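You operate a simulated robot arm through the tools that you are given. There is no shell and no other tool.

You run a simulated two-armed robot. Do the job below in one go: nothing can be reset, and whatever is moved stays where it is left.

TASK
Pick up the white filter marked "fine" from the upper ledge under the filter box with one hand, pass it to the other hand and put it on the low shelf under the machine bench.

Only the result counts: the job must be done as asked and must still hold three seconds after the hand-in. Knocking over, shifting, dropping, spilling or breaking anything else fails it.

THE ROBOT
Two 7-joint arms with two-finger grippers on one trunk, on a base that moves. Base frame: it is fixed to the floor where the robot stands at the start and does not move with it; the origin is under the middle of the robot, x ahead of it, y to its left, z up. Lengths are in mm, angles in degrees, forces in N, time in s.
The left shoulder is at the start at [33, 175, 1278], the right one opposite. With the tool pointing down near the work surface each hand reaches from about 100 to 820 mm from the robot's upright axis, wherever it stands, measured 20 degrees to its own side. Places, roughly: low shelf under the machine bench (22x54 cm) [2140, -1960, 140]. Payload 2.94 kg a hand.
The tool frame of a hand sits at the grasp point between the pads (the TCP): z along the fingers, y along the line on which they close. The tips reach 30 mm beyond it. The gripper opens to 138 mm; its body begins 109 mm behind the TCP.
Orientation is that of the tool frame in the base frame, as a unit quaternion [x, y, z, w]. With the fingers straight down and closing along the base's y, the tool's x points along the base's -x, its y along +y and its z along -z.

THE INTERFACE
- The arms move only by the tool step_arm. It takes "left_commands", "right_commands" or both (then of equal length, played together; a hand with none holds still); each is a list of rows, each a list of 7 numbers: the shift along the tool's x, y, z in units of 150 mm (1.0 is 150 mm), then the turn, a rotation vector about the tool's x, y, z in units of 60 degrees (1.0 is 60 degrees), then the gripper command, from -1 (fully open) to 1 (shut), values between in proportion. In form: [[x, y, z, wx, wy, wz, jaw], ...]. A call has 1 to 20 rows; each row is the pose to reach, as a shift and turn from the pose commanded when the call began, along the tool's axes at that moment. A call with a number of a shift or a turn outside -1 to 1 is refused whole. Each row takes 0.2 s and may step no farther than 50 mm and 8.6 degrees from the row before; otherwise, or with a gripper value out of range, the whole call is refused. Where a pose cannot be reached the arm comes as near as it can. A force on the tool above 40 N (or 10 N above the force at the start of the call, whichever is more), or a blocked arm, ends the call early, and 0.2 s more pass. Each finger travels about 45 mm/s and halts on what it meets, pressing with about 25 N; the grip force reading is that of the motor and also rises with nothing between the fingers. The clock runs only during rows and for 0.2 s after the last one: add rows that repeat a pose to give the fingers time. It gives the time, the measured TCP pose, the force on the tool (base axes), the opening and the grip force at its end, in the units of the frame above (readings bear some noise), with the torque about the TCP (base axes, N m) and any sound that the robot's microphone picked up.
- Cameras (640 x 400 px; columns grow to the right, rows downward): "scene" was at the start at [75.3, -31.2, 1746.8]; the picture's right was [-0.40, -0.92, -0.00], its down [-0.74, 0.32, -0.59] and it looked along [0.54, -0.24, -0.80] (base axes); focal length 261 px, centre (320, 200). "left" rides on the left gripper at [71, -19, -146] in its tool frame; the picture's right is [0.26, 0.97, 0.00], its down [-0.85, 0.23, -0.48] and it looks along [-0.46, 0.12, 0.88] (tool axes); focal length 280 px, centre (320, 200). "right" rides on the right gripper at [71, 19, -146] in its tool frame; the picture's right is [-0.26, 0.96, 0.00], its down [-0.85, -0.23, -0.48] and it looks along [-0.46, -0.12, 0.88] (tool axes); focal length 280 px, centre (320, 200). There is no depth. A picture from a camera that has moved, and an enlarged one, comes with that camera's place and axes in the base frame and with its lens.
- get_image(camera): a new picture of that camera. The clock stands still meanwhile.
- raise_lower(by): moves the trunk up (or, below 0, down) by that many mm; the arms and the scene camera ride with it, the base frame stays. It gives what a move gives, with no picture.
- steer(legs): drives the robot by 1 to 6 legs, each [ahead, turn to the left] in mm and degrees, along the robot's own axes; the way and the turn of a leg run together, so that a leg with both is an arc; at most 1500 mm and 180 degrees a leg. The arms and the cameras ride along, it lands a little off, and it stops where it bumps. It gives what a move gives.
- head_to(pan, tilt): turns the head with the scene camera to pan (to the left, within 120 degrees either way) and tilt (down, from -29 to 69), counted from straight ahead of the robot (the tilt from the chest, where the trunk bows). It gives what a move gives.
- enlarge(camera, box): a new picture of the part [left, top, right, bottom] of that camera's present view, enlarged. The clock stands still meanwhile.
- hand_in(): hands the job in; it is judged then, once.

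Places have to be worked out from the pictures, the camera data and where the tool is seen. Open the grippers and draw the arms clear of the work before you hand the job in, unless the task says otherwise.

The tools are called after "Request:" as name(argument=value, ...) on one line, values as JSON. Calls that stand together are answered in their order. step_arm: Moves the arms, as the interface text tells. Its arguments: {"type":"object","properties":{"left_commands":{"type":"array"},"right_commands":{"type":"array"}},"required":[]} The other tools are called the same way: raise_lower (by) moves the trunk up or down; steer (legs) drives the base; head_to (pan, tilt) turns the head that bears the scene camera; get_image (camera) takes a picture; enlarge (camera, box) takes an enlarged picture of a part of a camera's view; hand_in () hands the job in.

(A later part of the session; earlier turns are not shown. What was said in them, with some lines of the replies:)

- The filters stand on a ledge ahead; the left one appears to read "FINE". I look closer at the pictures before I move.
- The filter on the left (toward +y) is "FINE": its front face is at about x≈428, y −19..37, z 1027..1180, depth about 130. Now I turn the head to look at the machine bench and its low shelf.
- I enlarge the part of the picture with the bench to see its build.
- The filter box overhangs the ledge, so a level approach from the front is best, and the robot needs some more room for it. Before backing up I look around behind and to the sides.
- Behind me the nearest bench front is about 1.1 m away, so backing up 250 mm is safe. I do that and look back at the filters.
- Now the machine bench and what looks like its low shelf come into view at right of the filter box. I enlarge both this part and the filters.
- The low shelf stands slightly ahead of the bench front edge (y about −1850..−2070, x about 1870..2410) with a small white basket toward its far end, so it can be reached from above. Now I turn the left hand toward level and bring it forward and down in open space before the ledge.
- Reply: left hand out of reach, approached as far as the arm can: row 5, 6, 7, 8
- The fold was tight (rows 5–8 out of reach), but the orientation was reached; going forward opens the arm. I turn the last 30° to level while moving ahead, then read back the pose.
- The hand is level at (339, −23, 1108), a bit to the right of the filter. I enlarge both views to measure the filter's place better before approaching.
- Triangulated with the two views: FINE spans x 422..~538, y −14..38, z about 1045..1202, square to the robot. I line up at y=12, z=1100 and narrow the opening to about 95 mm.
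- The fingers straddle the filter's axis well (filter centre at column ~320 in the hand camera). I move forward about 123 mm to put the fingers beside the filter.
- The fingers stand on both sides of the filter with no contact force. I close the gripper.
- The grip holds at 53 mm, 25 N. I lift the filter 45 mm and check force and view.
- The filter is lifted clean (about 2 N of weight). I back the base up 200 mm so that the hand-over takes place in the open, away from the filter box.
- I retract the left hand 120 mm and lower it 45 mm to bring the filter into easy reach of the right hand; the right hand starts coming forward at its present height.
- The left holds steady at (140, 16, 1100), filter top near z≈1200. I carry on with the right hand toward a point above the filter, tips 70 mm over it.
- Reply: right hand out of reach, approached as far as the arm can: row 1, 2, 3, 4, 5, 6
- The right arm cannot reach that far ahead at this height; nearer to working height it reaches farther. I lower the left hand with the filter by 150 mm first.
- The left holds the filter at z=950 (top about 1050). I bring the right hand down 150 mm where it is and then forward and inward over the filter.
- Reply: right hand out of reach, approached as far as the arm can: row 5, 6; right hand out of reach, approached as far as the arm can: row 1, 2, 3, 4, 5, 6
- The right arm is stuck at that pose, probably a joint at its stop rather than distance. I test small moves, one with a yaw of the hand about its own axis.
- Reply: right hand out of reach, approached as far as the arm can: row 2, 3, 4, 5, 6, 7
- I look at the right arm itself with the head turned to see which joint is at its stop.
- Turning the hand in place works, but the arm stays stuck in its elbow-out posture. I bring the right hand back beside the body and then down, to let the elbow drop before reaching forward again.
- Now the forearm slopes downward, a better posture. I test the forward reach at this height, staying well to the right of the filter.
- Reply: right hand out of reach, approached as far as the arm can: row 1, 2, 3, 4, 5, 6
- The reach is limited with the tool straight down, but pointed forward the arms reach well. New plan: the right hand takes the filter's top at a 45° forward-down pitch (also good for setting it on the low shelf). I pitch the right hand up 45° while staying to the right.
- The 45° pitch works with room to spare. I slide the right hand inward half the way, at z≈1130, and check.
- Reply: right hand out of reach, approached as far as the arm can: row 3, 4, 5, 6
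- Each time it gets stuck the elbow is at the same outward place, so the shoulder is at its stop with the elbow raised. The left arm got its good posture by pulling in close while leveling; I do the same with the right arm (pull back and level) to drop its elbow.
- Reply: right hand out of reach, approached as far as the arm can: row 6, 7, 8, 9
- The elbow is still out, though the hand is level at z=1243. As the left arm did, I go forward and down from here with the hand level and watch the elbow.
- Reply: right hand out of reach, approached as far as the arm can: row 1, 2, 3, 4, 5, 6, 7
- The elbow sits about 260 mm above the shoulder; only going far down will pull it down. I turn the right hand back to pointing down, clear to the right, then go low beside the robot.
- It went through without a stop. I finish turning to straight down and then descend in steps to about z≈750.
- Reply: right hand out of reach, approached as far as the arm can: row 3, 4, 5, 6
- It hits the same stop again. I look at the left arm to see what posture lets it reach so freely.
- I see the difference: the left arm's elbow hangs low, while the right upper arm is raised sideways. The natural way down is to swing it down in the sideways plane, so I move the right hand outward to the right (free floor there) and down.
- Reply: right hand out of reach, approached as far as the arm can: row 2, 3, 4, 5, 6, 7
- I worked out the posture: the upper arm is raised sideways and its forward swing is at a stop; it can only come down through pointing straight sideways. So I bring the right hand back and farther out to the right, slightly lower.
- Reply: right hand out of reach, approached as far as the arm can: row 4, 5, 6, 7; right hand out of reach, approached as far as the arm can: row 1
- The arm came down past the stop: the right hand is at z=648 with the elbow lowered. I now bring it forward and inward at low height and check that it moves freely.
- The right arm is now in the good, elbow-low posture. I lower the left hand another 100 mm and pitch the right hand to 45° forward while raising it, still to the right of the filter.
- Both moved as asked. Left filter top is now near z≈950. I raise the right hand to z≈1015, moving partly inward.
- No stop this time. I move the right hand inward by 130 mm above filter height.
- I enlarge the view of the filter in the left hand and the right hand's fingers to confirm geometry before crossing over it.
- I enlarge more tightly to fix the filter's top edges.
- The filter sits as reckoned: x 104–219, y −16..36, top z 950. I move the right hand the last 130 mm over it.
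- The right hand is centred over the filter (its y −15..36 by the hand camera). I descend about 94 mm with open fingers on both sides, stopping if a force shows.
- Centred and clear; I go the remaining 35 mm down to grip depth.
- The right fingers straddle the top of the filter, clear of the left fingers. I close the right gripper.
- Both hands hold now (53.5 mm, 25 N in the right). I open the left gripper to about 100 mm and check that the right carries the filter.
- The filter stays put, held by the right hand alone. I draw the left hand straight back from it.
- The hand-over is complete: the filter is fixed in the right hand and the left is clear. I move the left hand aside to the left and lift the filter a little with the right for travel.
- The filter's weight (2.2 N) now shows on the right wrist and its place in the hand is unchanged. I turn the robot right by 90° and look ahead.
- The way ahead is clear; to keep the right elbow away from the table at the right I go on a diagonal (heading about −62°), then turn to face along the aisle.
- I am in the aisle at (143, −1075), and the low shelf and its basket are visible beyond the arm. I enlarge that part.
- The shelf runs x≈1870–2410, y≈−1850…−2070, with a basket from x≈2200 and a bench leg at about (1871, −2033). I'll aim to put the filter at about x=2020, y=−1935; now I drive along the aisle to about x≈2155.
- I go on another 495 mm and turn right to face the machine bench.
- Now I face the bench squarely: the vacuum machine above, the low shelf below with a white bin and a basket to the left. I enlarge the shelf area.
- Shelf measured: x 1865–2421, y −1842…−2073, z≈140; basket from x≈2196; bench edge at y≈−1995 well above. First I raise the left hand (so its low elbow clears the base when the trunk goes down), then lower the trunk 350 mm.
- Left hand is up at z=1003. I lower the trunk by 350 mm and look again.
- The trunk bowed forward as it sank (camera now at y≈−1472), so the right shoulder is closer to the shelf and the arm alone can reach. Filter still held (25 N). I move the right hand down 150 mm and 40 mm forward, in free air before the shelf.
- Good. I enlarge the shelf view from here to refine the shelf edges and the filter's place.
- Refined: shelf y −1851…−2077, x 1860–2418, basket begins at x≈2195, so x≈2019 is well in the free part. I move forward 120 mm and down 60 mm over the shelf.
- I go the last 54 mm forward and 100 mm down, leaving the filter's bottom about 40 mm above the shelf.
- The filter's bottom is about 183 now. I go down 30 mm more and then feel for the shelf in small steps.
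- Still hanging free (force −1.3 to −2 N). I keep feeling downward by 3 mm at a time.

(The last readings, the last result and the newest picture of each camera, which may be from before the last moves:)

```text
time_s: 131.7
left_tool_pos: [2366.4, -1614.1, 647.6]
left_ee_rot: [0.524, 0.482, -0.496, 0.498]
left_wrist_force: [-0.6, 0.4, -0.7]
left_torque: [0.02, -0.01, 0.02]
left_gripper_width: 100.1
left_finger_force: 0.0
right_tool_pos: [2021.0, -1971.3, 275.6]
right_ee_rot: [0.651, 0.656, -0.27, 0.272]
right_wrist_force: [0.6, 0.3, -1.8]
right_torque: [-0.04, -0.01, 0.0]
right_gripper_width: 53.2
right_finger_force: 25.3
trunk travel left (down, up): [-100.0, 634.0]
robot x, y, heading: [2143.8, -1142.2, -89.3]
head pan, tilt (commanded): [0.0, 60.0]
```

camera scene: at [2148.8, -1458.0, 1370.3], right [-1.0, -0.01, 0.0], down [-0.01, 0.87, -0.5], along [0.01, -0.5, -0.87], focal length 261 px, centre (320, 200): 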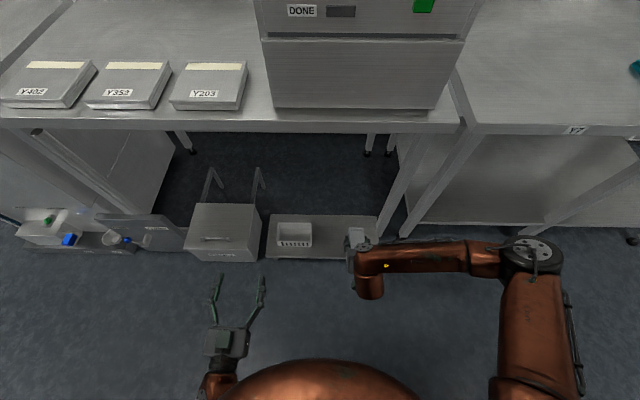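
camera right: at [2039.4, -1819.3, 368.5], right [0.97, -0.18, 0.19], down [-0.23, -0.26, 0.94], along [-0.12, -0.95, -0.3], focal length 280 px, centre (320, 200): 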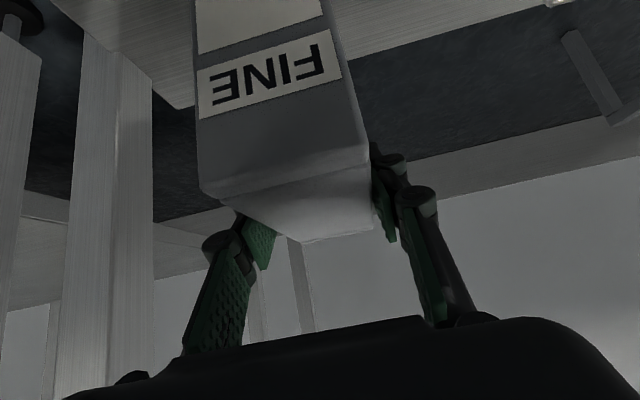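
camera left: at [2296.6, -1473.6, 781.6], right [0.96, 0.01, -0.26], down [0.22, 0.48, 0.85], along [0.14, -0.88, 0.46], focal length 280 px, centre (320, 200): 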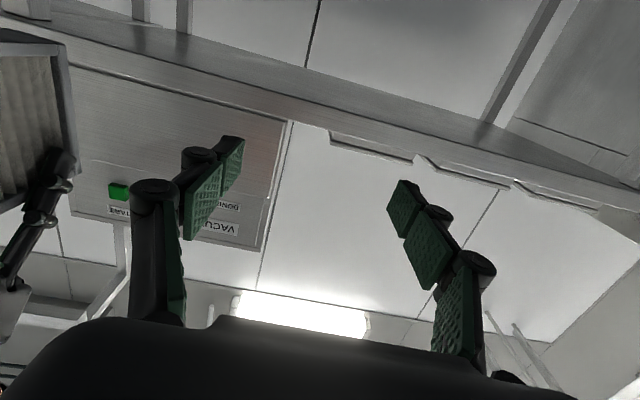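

Bottom estimated at ~143, still free. I continue in 3 mm steps.

Request:
step_arm(right_commands=[[0.007, 0, 0.007, 0, 0, 0, 1], [0.014, 0, 0.014, 0, 0, 0, 1], [0.014, 0, 0.014, 0, 0, 0, 1]])

Request:
step_arm(right_commands=[[0.007, 0, 0.007, 0, 0, 0, 1], [0.014, 0, 0.014, 0, 0, 0, 1], [0.014, 0, 0.014, 0, 0, 0, 1]])

```text
time_s: 132.5
left_tool_pos: [2365.7, -1615.0, 648.9]
left_ee_rot: [0.524, 0.482, -0.496, 0.498]
left_wrist_force: [0.3, -0.3, 0.3]
left_torque: [0.01, -0.01, -0.03]
left_gripper_width: 99.9
left_finger_force: 0.0
right_tool_pos: [2022.6, -1972.3, 273.3]
right_ee_rot: [0.651, 0.656, -0.27, 0.272]
right_wrist_force: [-0.5, 0.3, -1.9]
right_torque: [-0.05, -0.02, -0.03]
right_gripper_width: 53.6
right_finger_force: 24.9
trunk travel left (down, up): [-100.0, 634.0]
robot x, y, heading: [2146.3, -1145.9, -89.7]
head pan, tilt (commanded): [0.0, 60.0]
```

```text
time_s: 133.3
left_tool_pos: [2367.1, -1614.3, 648.0]
left_ee_rot: [0.524, 0.482, -0.496, 0.498]
left_wrist_force: [-0.1, 0.2, 0.5]
left_torque: [0.04, 0.02, -0.04]
left_gripper_width: 100.1
left_finger_force: 0.1
right_tool_pos: [2020.3, -1973.3, 271.9]
right_ee_rot: [0.651, 0.655, -0.27, 0.273]
right_wrist_force: [0.3, -1.7, 6.8]
right_torque: [0.46, 0.08, -0.04]
right_gripper_width: 53.4
right_finger_force: 24.8
trunk travel left (down, up): [-100.0, 634.0]
robot x, y, heading: [2143.8, -1139.5, -89.1]
head pan, tilt (commanded): [0.0, 60.0]
```

Contact: the upward force rose to 6.8 N at z≈271, the filter is standing on the shelf. I ease off by 1 mm and open the right gripper gently.

Request:
step_arm(right_commands=[[-0.004, 0, -0.004, 0, 0, 0, 1], [-0.004, 0, -0.004, 0, 0, 0, 1]])

Request:
step_arm(right_commands=[[0, 0, 0, 0, 0, 0, 0.2], [0, 0, 0, 0, 0, 0, 0.15], [0, 0, 0, 0, 0, 0, 0.1], [0, 0, 0, 0, 0, 0, 0], [0, 0, 0, 0, 0, 0, -0.2], [0, 0, 0, 0, 0, 0, -0.4], [0, 0, 0, 0, 0, 0, -0.4]])

Request:
get_image(camera="right")

Request:
enlarge(camera="scene", box=[250, 150, 410, 290])

```text
time_s: 133.9
left_tool_pos: [2367.1, -1614.1, 647.9]
left_ee_rot: [0.523, 0.483, -0.496, 0.498]
left_wrist_force: [-0.7, 0.1, -0.6]
left_torque: [0.01, -0.02, 0.02]
left_gripper_width: 100.2
left_finger_force: 0.0
right_tool_pos: [2020.9, -1972.3, 271.0]
right_ee_rot: [0.651, 0.656, -0.269, 0.272]
right_wrist_force: [0.1, -1.4, 1.9]
right_torque: [0.06, 0.05, 0.01]
right_gripper_width: 53.3
right_finger_force: 24.8
trunk travel left (down, up): [-100.0, 634.0]
robot x, y, heading: [2142.8, -1141.2, -89.5]
head pan, tilt (commanded): [0.0, 60.0]
```

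```text
time_s: 135.5
left_tool_pos: [2367.6, -1615.3, 646.8]
left_ee_rot: [0.524, 0.482, -0.496, 0.498]
left_wrist_force: [-0.3, 0.4, 0.9]
left_torque: [-0.01, 0.03, 0.04]
left_gripper_width: 100.1
left_finger_force: 0.2
right_tool_pos: [2020.3, -1972.4, 271.7]
right_ee_rot: [0.65, 0.656, -0.27, 0.273]
right_wrist_force: [0.3, 0.5, 0.1]
right_torque: [0.01, 0.03, 0.0]
right_gripper_width: 96.7
right_finger_force: 0.1
trunk travel left (down, up): [-100.0, 634.0]
robot x, y, heading: [2146.6, -1146.9, -89.2]
head pan, tilt (commanded): [0.0, 60.0]
```

```text
taken
camera right: at [2039.8, -1819.6, 323.9], right [0.97, -0.18, 0.19], down [-0.23, -0.26, 0.94], along [-0.12, -0.95, -0.3], focal length 280 px, centre (320, 200)
```

right: 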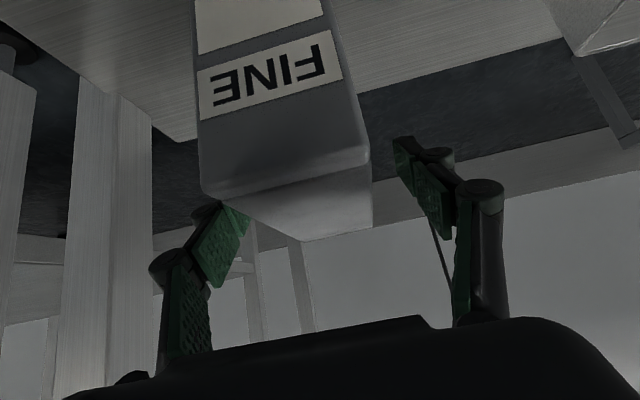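

```text
2.86 times, centred on (330, 220) of scene
camera zoom: at [2149.0, -1457.8, 1370.2], right [-1.0, -0.01, 0.0], down [-0.01, 0.87, -0.5], along [0.01, -0.5, -0.87], focal length 745 px, centre (291, 143)
```

zoom: 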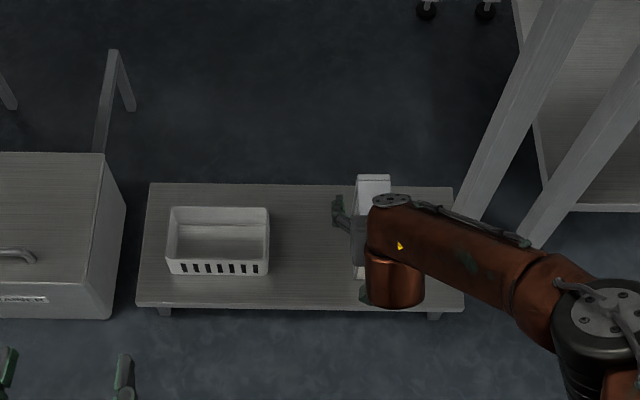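

The filter stands by itself with no force on the hand. I open a little wider and draw the hand straight back along its axis (up and away).

Request:
step_arm(right_commands=[[0, 0, 0, 0, 0, 0, -0.6], [0, 0, 0, 0, 0, 0, -0.7], [0, 0, -0.1, 0, 0, 0, -0.7], [0, 0, -0.25, 0, 0, 0, -0.7], [0, 0, -0.4, 0, 0, 0, -0.7], [0, 0, -0.6, 0, 0, 0, -0.7], [0, 0, -0.8, 0, 0, 0, -0.7], [0, 0, -1, 0, 0, 0, -0.7], [0, 0, -1, 0, 0, 0, -0.7]])

Request:
get_image(camera="right")

Request:
get_image(camera="scene")

```text
time_s: 137.5
left_tool_pos: [2366.5, -1614.4, 648.3]
left_ee_rot: [0.524, 0.482, -0.496, 0.497]
left_wrist_force: [0.4, 0.0, 0.7]
left_torque: [-0.02, -0.01, 0.02]
left_gripper_width: 99.8
left_finger_force: 0.0
right_tool_pos: [2019.3, -1867.5, 377.4]
right_ee_rot: [0.652, 0.654, -0.271, 0.271]
right_wrist_force: [0.2, 0.5, 0.7]
right_torque: [0.0, 0.01, 0.0]
right_gripper_width: 117.2
right_finger_force: 0.1
trunk travel left (down, up): [-100.0, 634.0]
robot x, y, heading: [2145.3, -1146.0, -89.5]
head pan, tilt (commanded): [0.0, 60.0]
```

```text
taken
camera right: at [2037.9, -1715.2, 430.9], right [0.97, -0.18, 0.19], down [-0.23, -0.26, 0.94], along [-0.12, -0.95, -0.3], focal length 280 px, centre (320, 200)
```

right: 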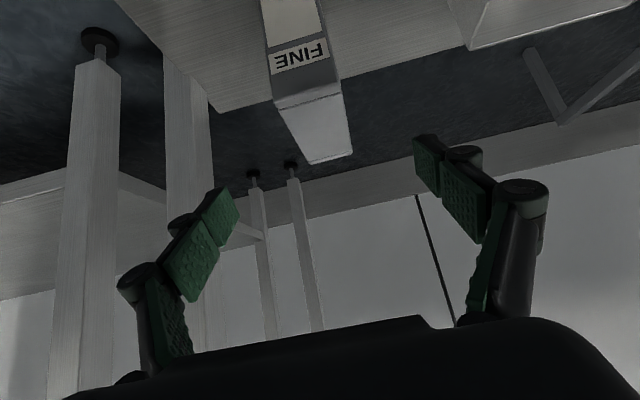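

```text
taken
camera scene: at [2148.9, -1457.7, 1370.2], right [-1.0, -0.01, 0.0], down [-0.01, 0.87, -0.5], along [0.01, -0.5, -0.87], focal length 261 px, centre (320, 200)
```

scene: 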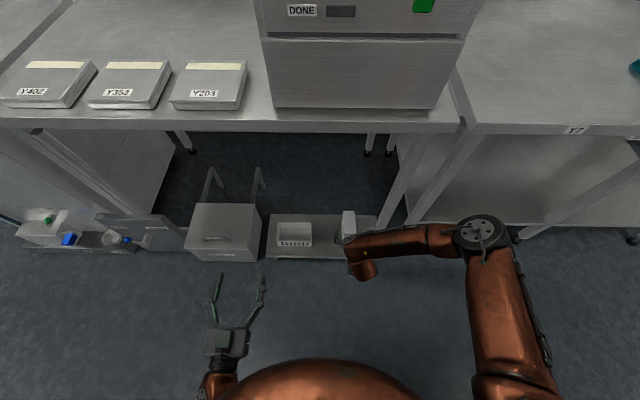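

The filter stands upright on the shelf beside the basket, and the hand is free of it. I draw the right hand further back and then take a full look.

Request:
step_arm(right_commands=[[0.056, 0, -0.17, 0, 0, 0, -0.7], [0.112, 0, -0.34, 0, 0, 0, -0.7], [0.168, 0, -0.51, 0, 0, 0, -0.7], [0.224, 0, -0.68, 0, 0, 0, -0.7], [0.28, 0, -0.85, 0, 0, 0, -0.7], [0.28, 0, -0.85, 0, 0, 0, -0.7]])

Request:
enlarge(camera="scene", box=[190, 150, 430, 300])

Request:
get_image(camera="right")

```text
time_s: 138.9
left_tool_pos: [2366.2, -1614.8, 647.9]
left_ee_rot: [0.523, 0.482, -0.496, 0.498]
left_wrist_force: [-0.1, -0.3, 0.5]
left_torque: [-0.03, 0.02, -0.03]
left_gripper_width: 100.2
left_finger_force: 0.0
right_tool_pos: [2018.5, -1747.5, 436.7]
right_ee_rot: [0.651, 0.655, -0.27, 0.272]
right_wrist_force: [0.0, 0.6, -0.9]
right_torque: [0.01, -0.03, -0.01]
right_gripper_width: 117.3
right_finger_force: 0.0
trunk travel left (down, up): [-100.0, 634.0]
robot x, y, heading: [2143.1, -1146.8, -89.5]
head pan, tilt (commanded): [0.0, 60.0]
```

```text
2.67 times, centred on (310, 225) of scene
camera zoom: at [2149.0, -1457.7, 1370.3], right [-1.0, -0.01, 0.0], down [-0.01, 0.87, -0.5], along [0.01, -0.5, -0.87], focal length 695 px, centre (347, 133)
```

zoom: 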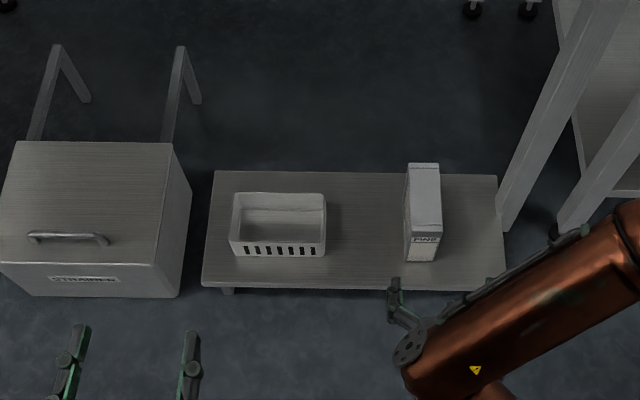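

```text
taken
camera right: at [2037.5, -1594.0, 489.8], right [0.97, -0.18, 0.19], down [-0.23, -0.26, 0.94], along [-0.12, -0.95, -0.3], focal length 280 px, centre (320, 200)
```

right: 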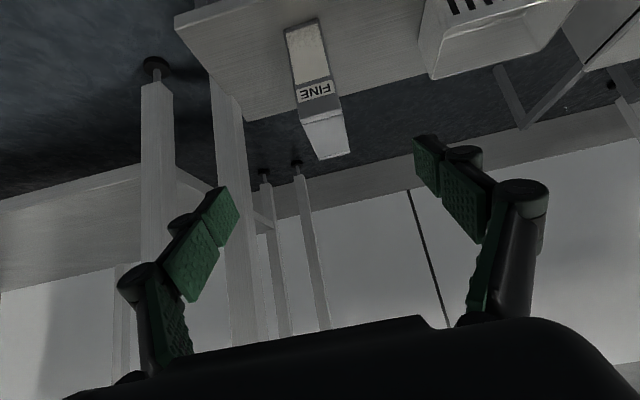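

The filter is standing squarely on the shelf, clear of all edges and of the basket, and nothing else has moved. I open both grippers fully and back the robot up 150 mm.

Request:
step_arm(left_commands=[[0, 0, 0, 0, 0, 0, -1], [0, 0, 0, 0, 0, 0, -1], [0, 0, 0, 0, 0, 0, -1]], right_commands=[[0, 0, 0, 0, 0, 0, -1], [0, 0, 0, 0, 0, 0, -1], [0, 0, 0, 0, 0, 0, -1]])

Request:
steer(legs=[[-150, 0]])

Request:
get_image(camera="scene")

Request:
enlarge(camera="scene", box=[220, 100, 420, 240])

```text
time_s: 139.7
left_tool_pos: [2366.4, -1614.5, 647.3]
left_ee_rot: [0.524, 0.482, -0.495, 0.498]
left_wrist_force: [-0.6, 0.5, -0.6]
left_torque: [0.02, 0.01, 0.02]
left_gripper_width: 138.0
left_finger_force: 0.1
right_tool_pos: [2017.9, -1749.0, 437.4]
right_ee_rot: [0.651, 0.656, -0.27, 0.272]
right_wrist_force: [1.0, 0.2, 0.1]
right_torque: [-0.01, 0.01, 0.03]
right_gripper_width: 138.0
right_finger_force: 0.1
trunk travel left (down, up): [-100.0, 634.0]
robot x, y, heading: [2145.7, -1144.7, -89.1]
head pan, tilt (commanded): [0.0, 60.0]
```

```text
time_s: 141.1
left_tool_pos: [2364.6, -1462.1, 647.2]
left_ee_rot: [0.524, 0.483, -0.495, 0.497]
left_wrist_force: [0.3, -0.4, -0.8]
left_torque: [0.02, 0.02, 0.01]
left_gripper_width: 137.9
left_finger_force: 0.0
right_tool_pos: [2017.4, -1597.3, 437.5]
right_ee_rot: [0.651, 0.655, -0.27, 0.272]
right_wrist_force: [0.3, 0.4, 0.7]
right_torque: [-0.01, 0.0, 0.03]
right_gripper_width: 137.8
right_finger_force: 0.0
trunk travel left (down, up): [-100.0, 634.0]
robot x, y, heading: [2146.7, -994.7, -89.2]
head pan, tilt (commanded): [0.0, 60.0]
```

```text
taken
camera scene: at [2147.2, -1306.5, 1370.3], right [-1.0, -0.01, 0.0], down [-0.01, 0.87, -0.5], along [0.01, -0.5, -0.87], focal length 261 px, centre (320, 200)
```

scene: 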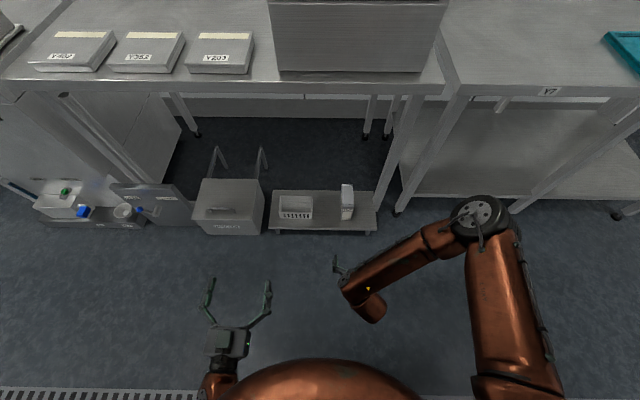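

```text
2.86 times, centred on (320, 170) of scene
camera zoom: at [2147.2, -1306.5, 1370.3], right [-1.0, -0.01, 0.0], down [-0.01, 0.87, -0.5], along [0.01, -0.5, -0.87], focal length 745 px, centre (320, 286)
```

zoom: 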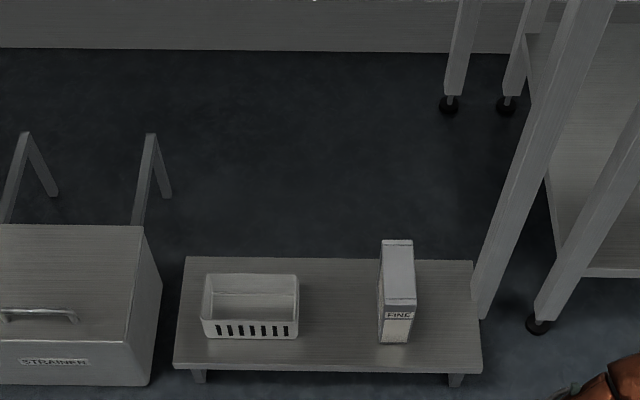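

The "FINE" filter stands upright and still on the low shelf beside the basket. Both grippers are fully open, the arms are clear and nothing else appears moved, so I hand the job in.

Request:
hand_in()

```text
The job is handed in.
```

The white "fine" filter is standing upright on the low shelf under the machine bench, in the free space to the right of the small basket. The job is handed in.

- **Pick-up:** the left hand took the filter off the upper ledge from the front. The medium and rough filters were not touched.
- **Pass:** in the open space before the ledge, the right hand gripped the filter's top and the left hand let go and drew back. The filter did not slip in either hand.
- **Placing:** I drove to the bench, lowered the filter until the shelf took its weight, and opened the right gripper. In the last picture it stood steady, with nothing else on or near the shelf out of place.

Both grippers are fully open, and the robot has backed 150 mm away from the bench.
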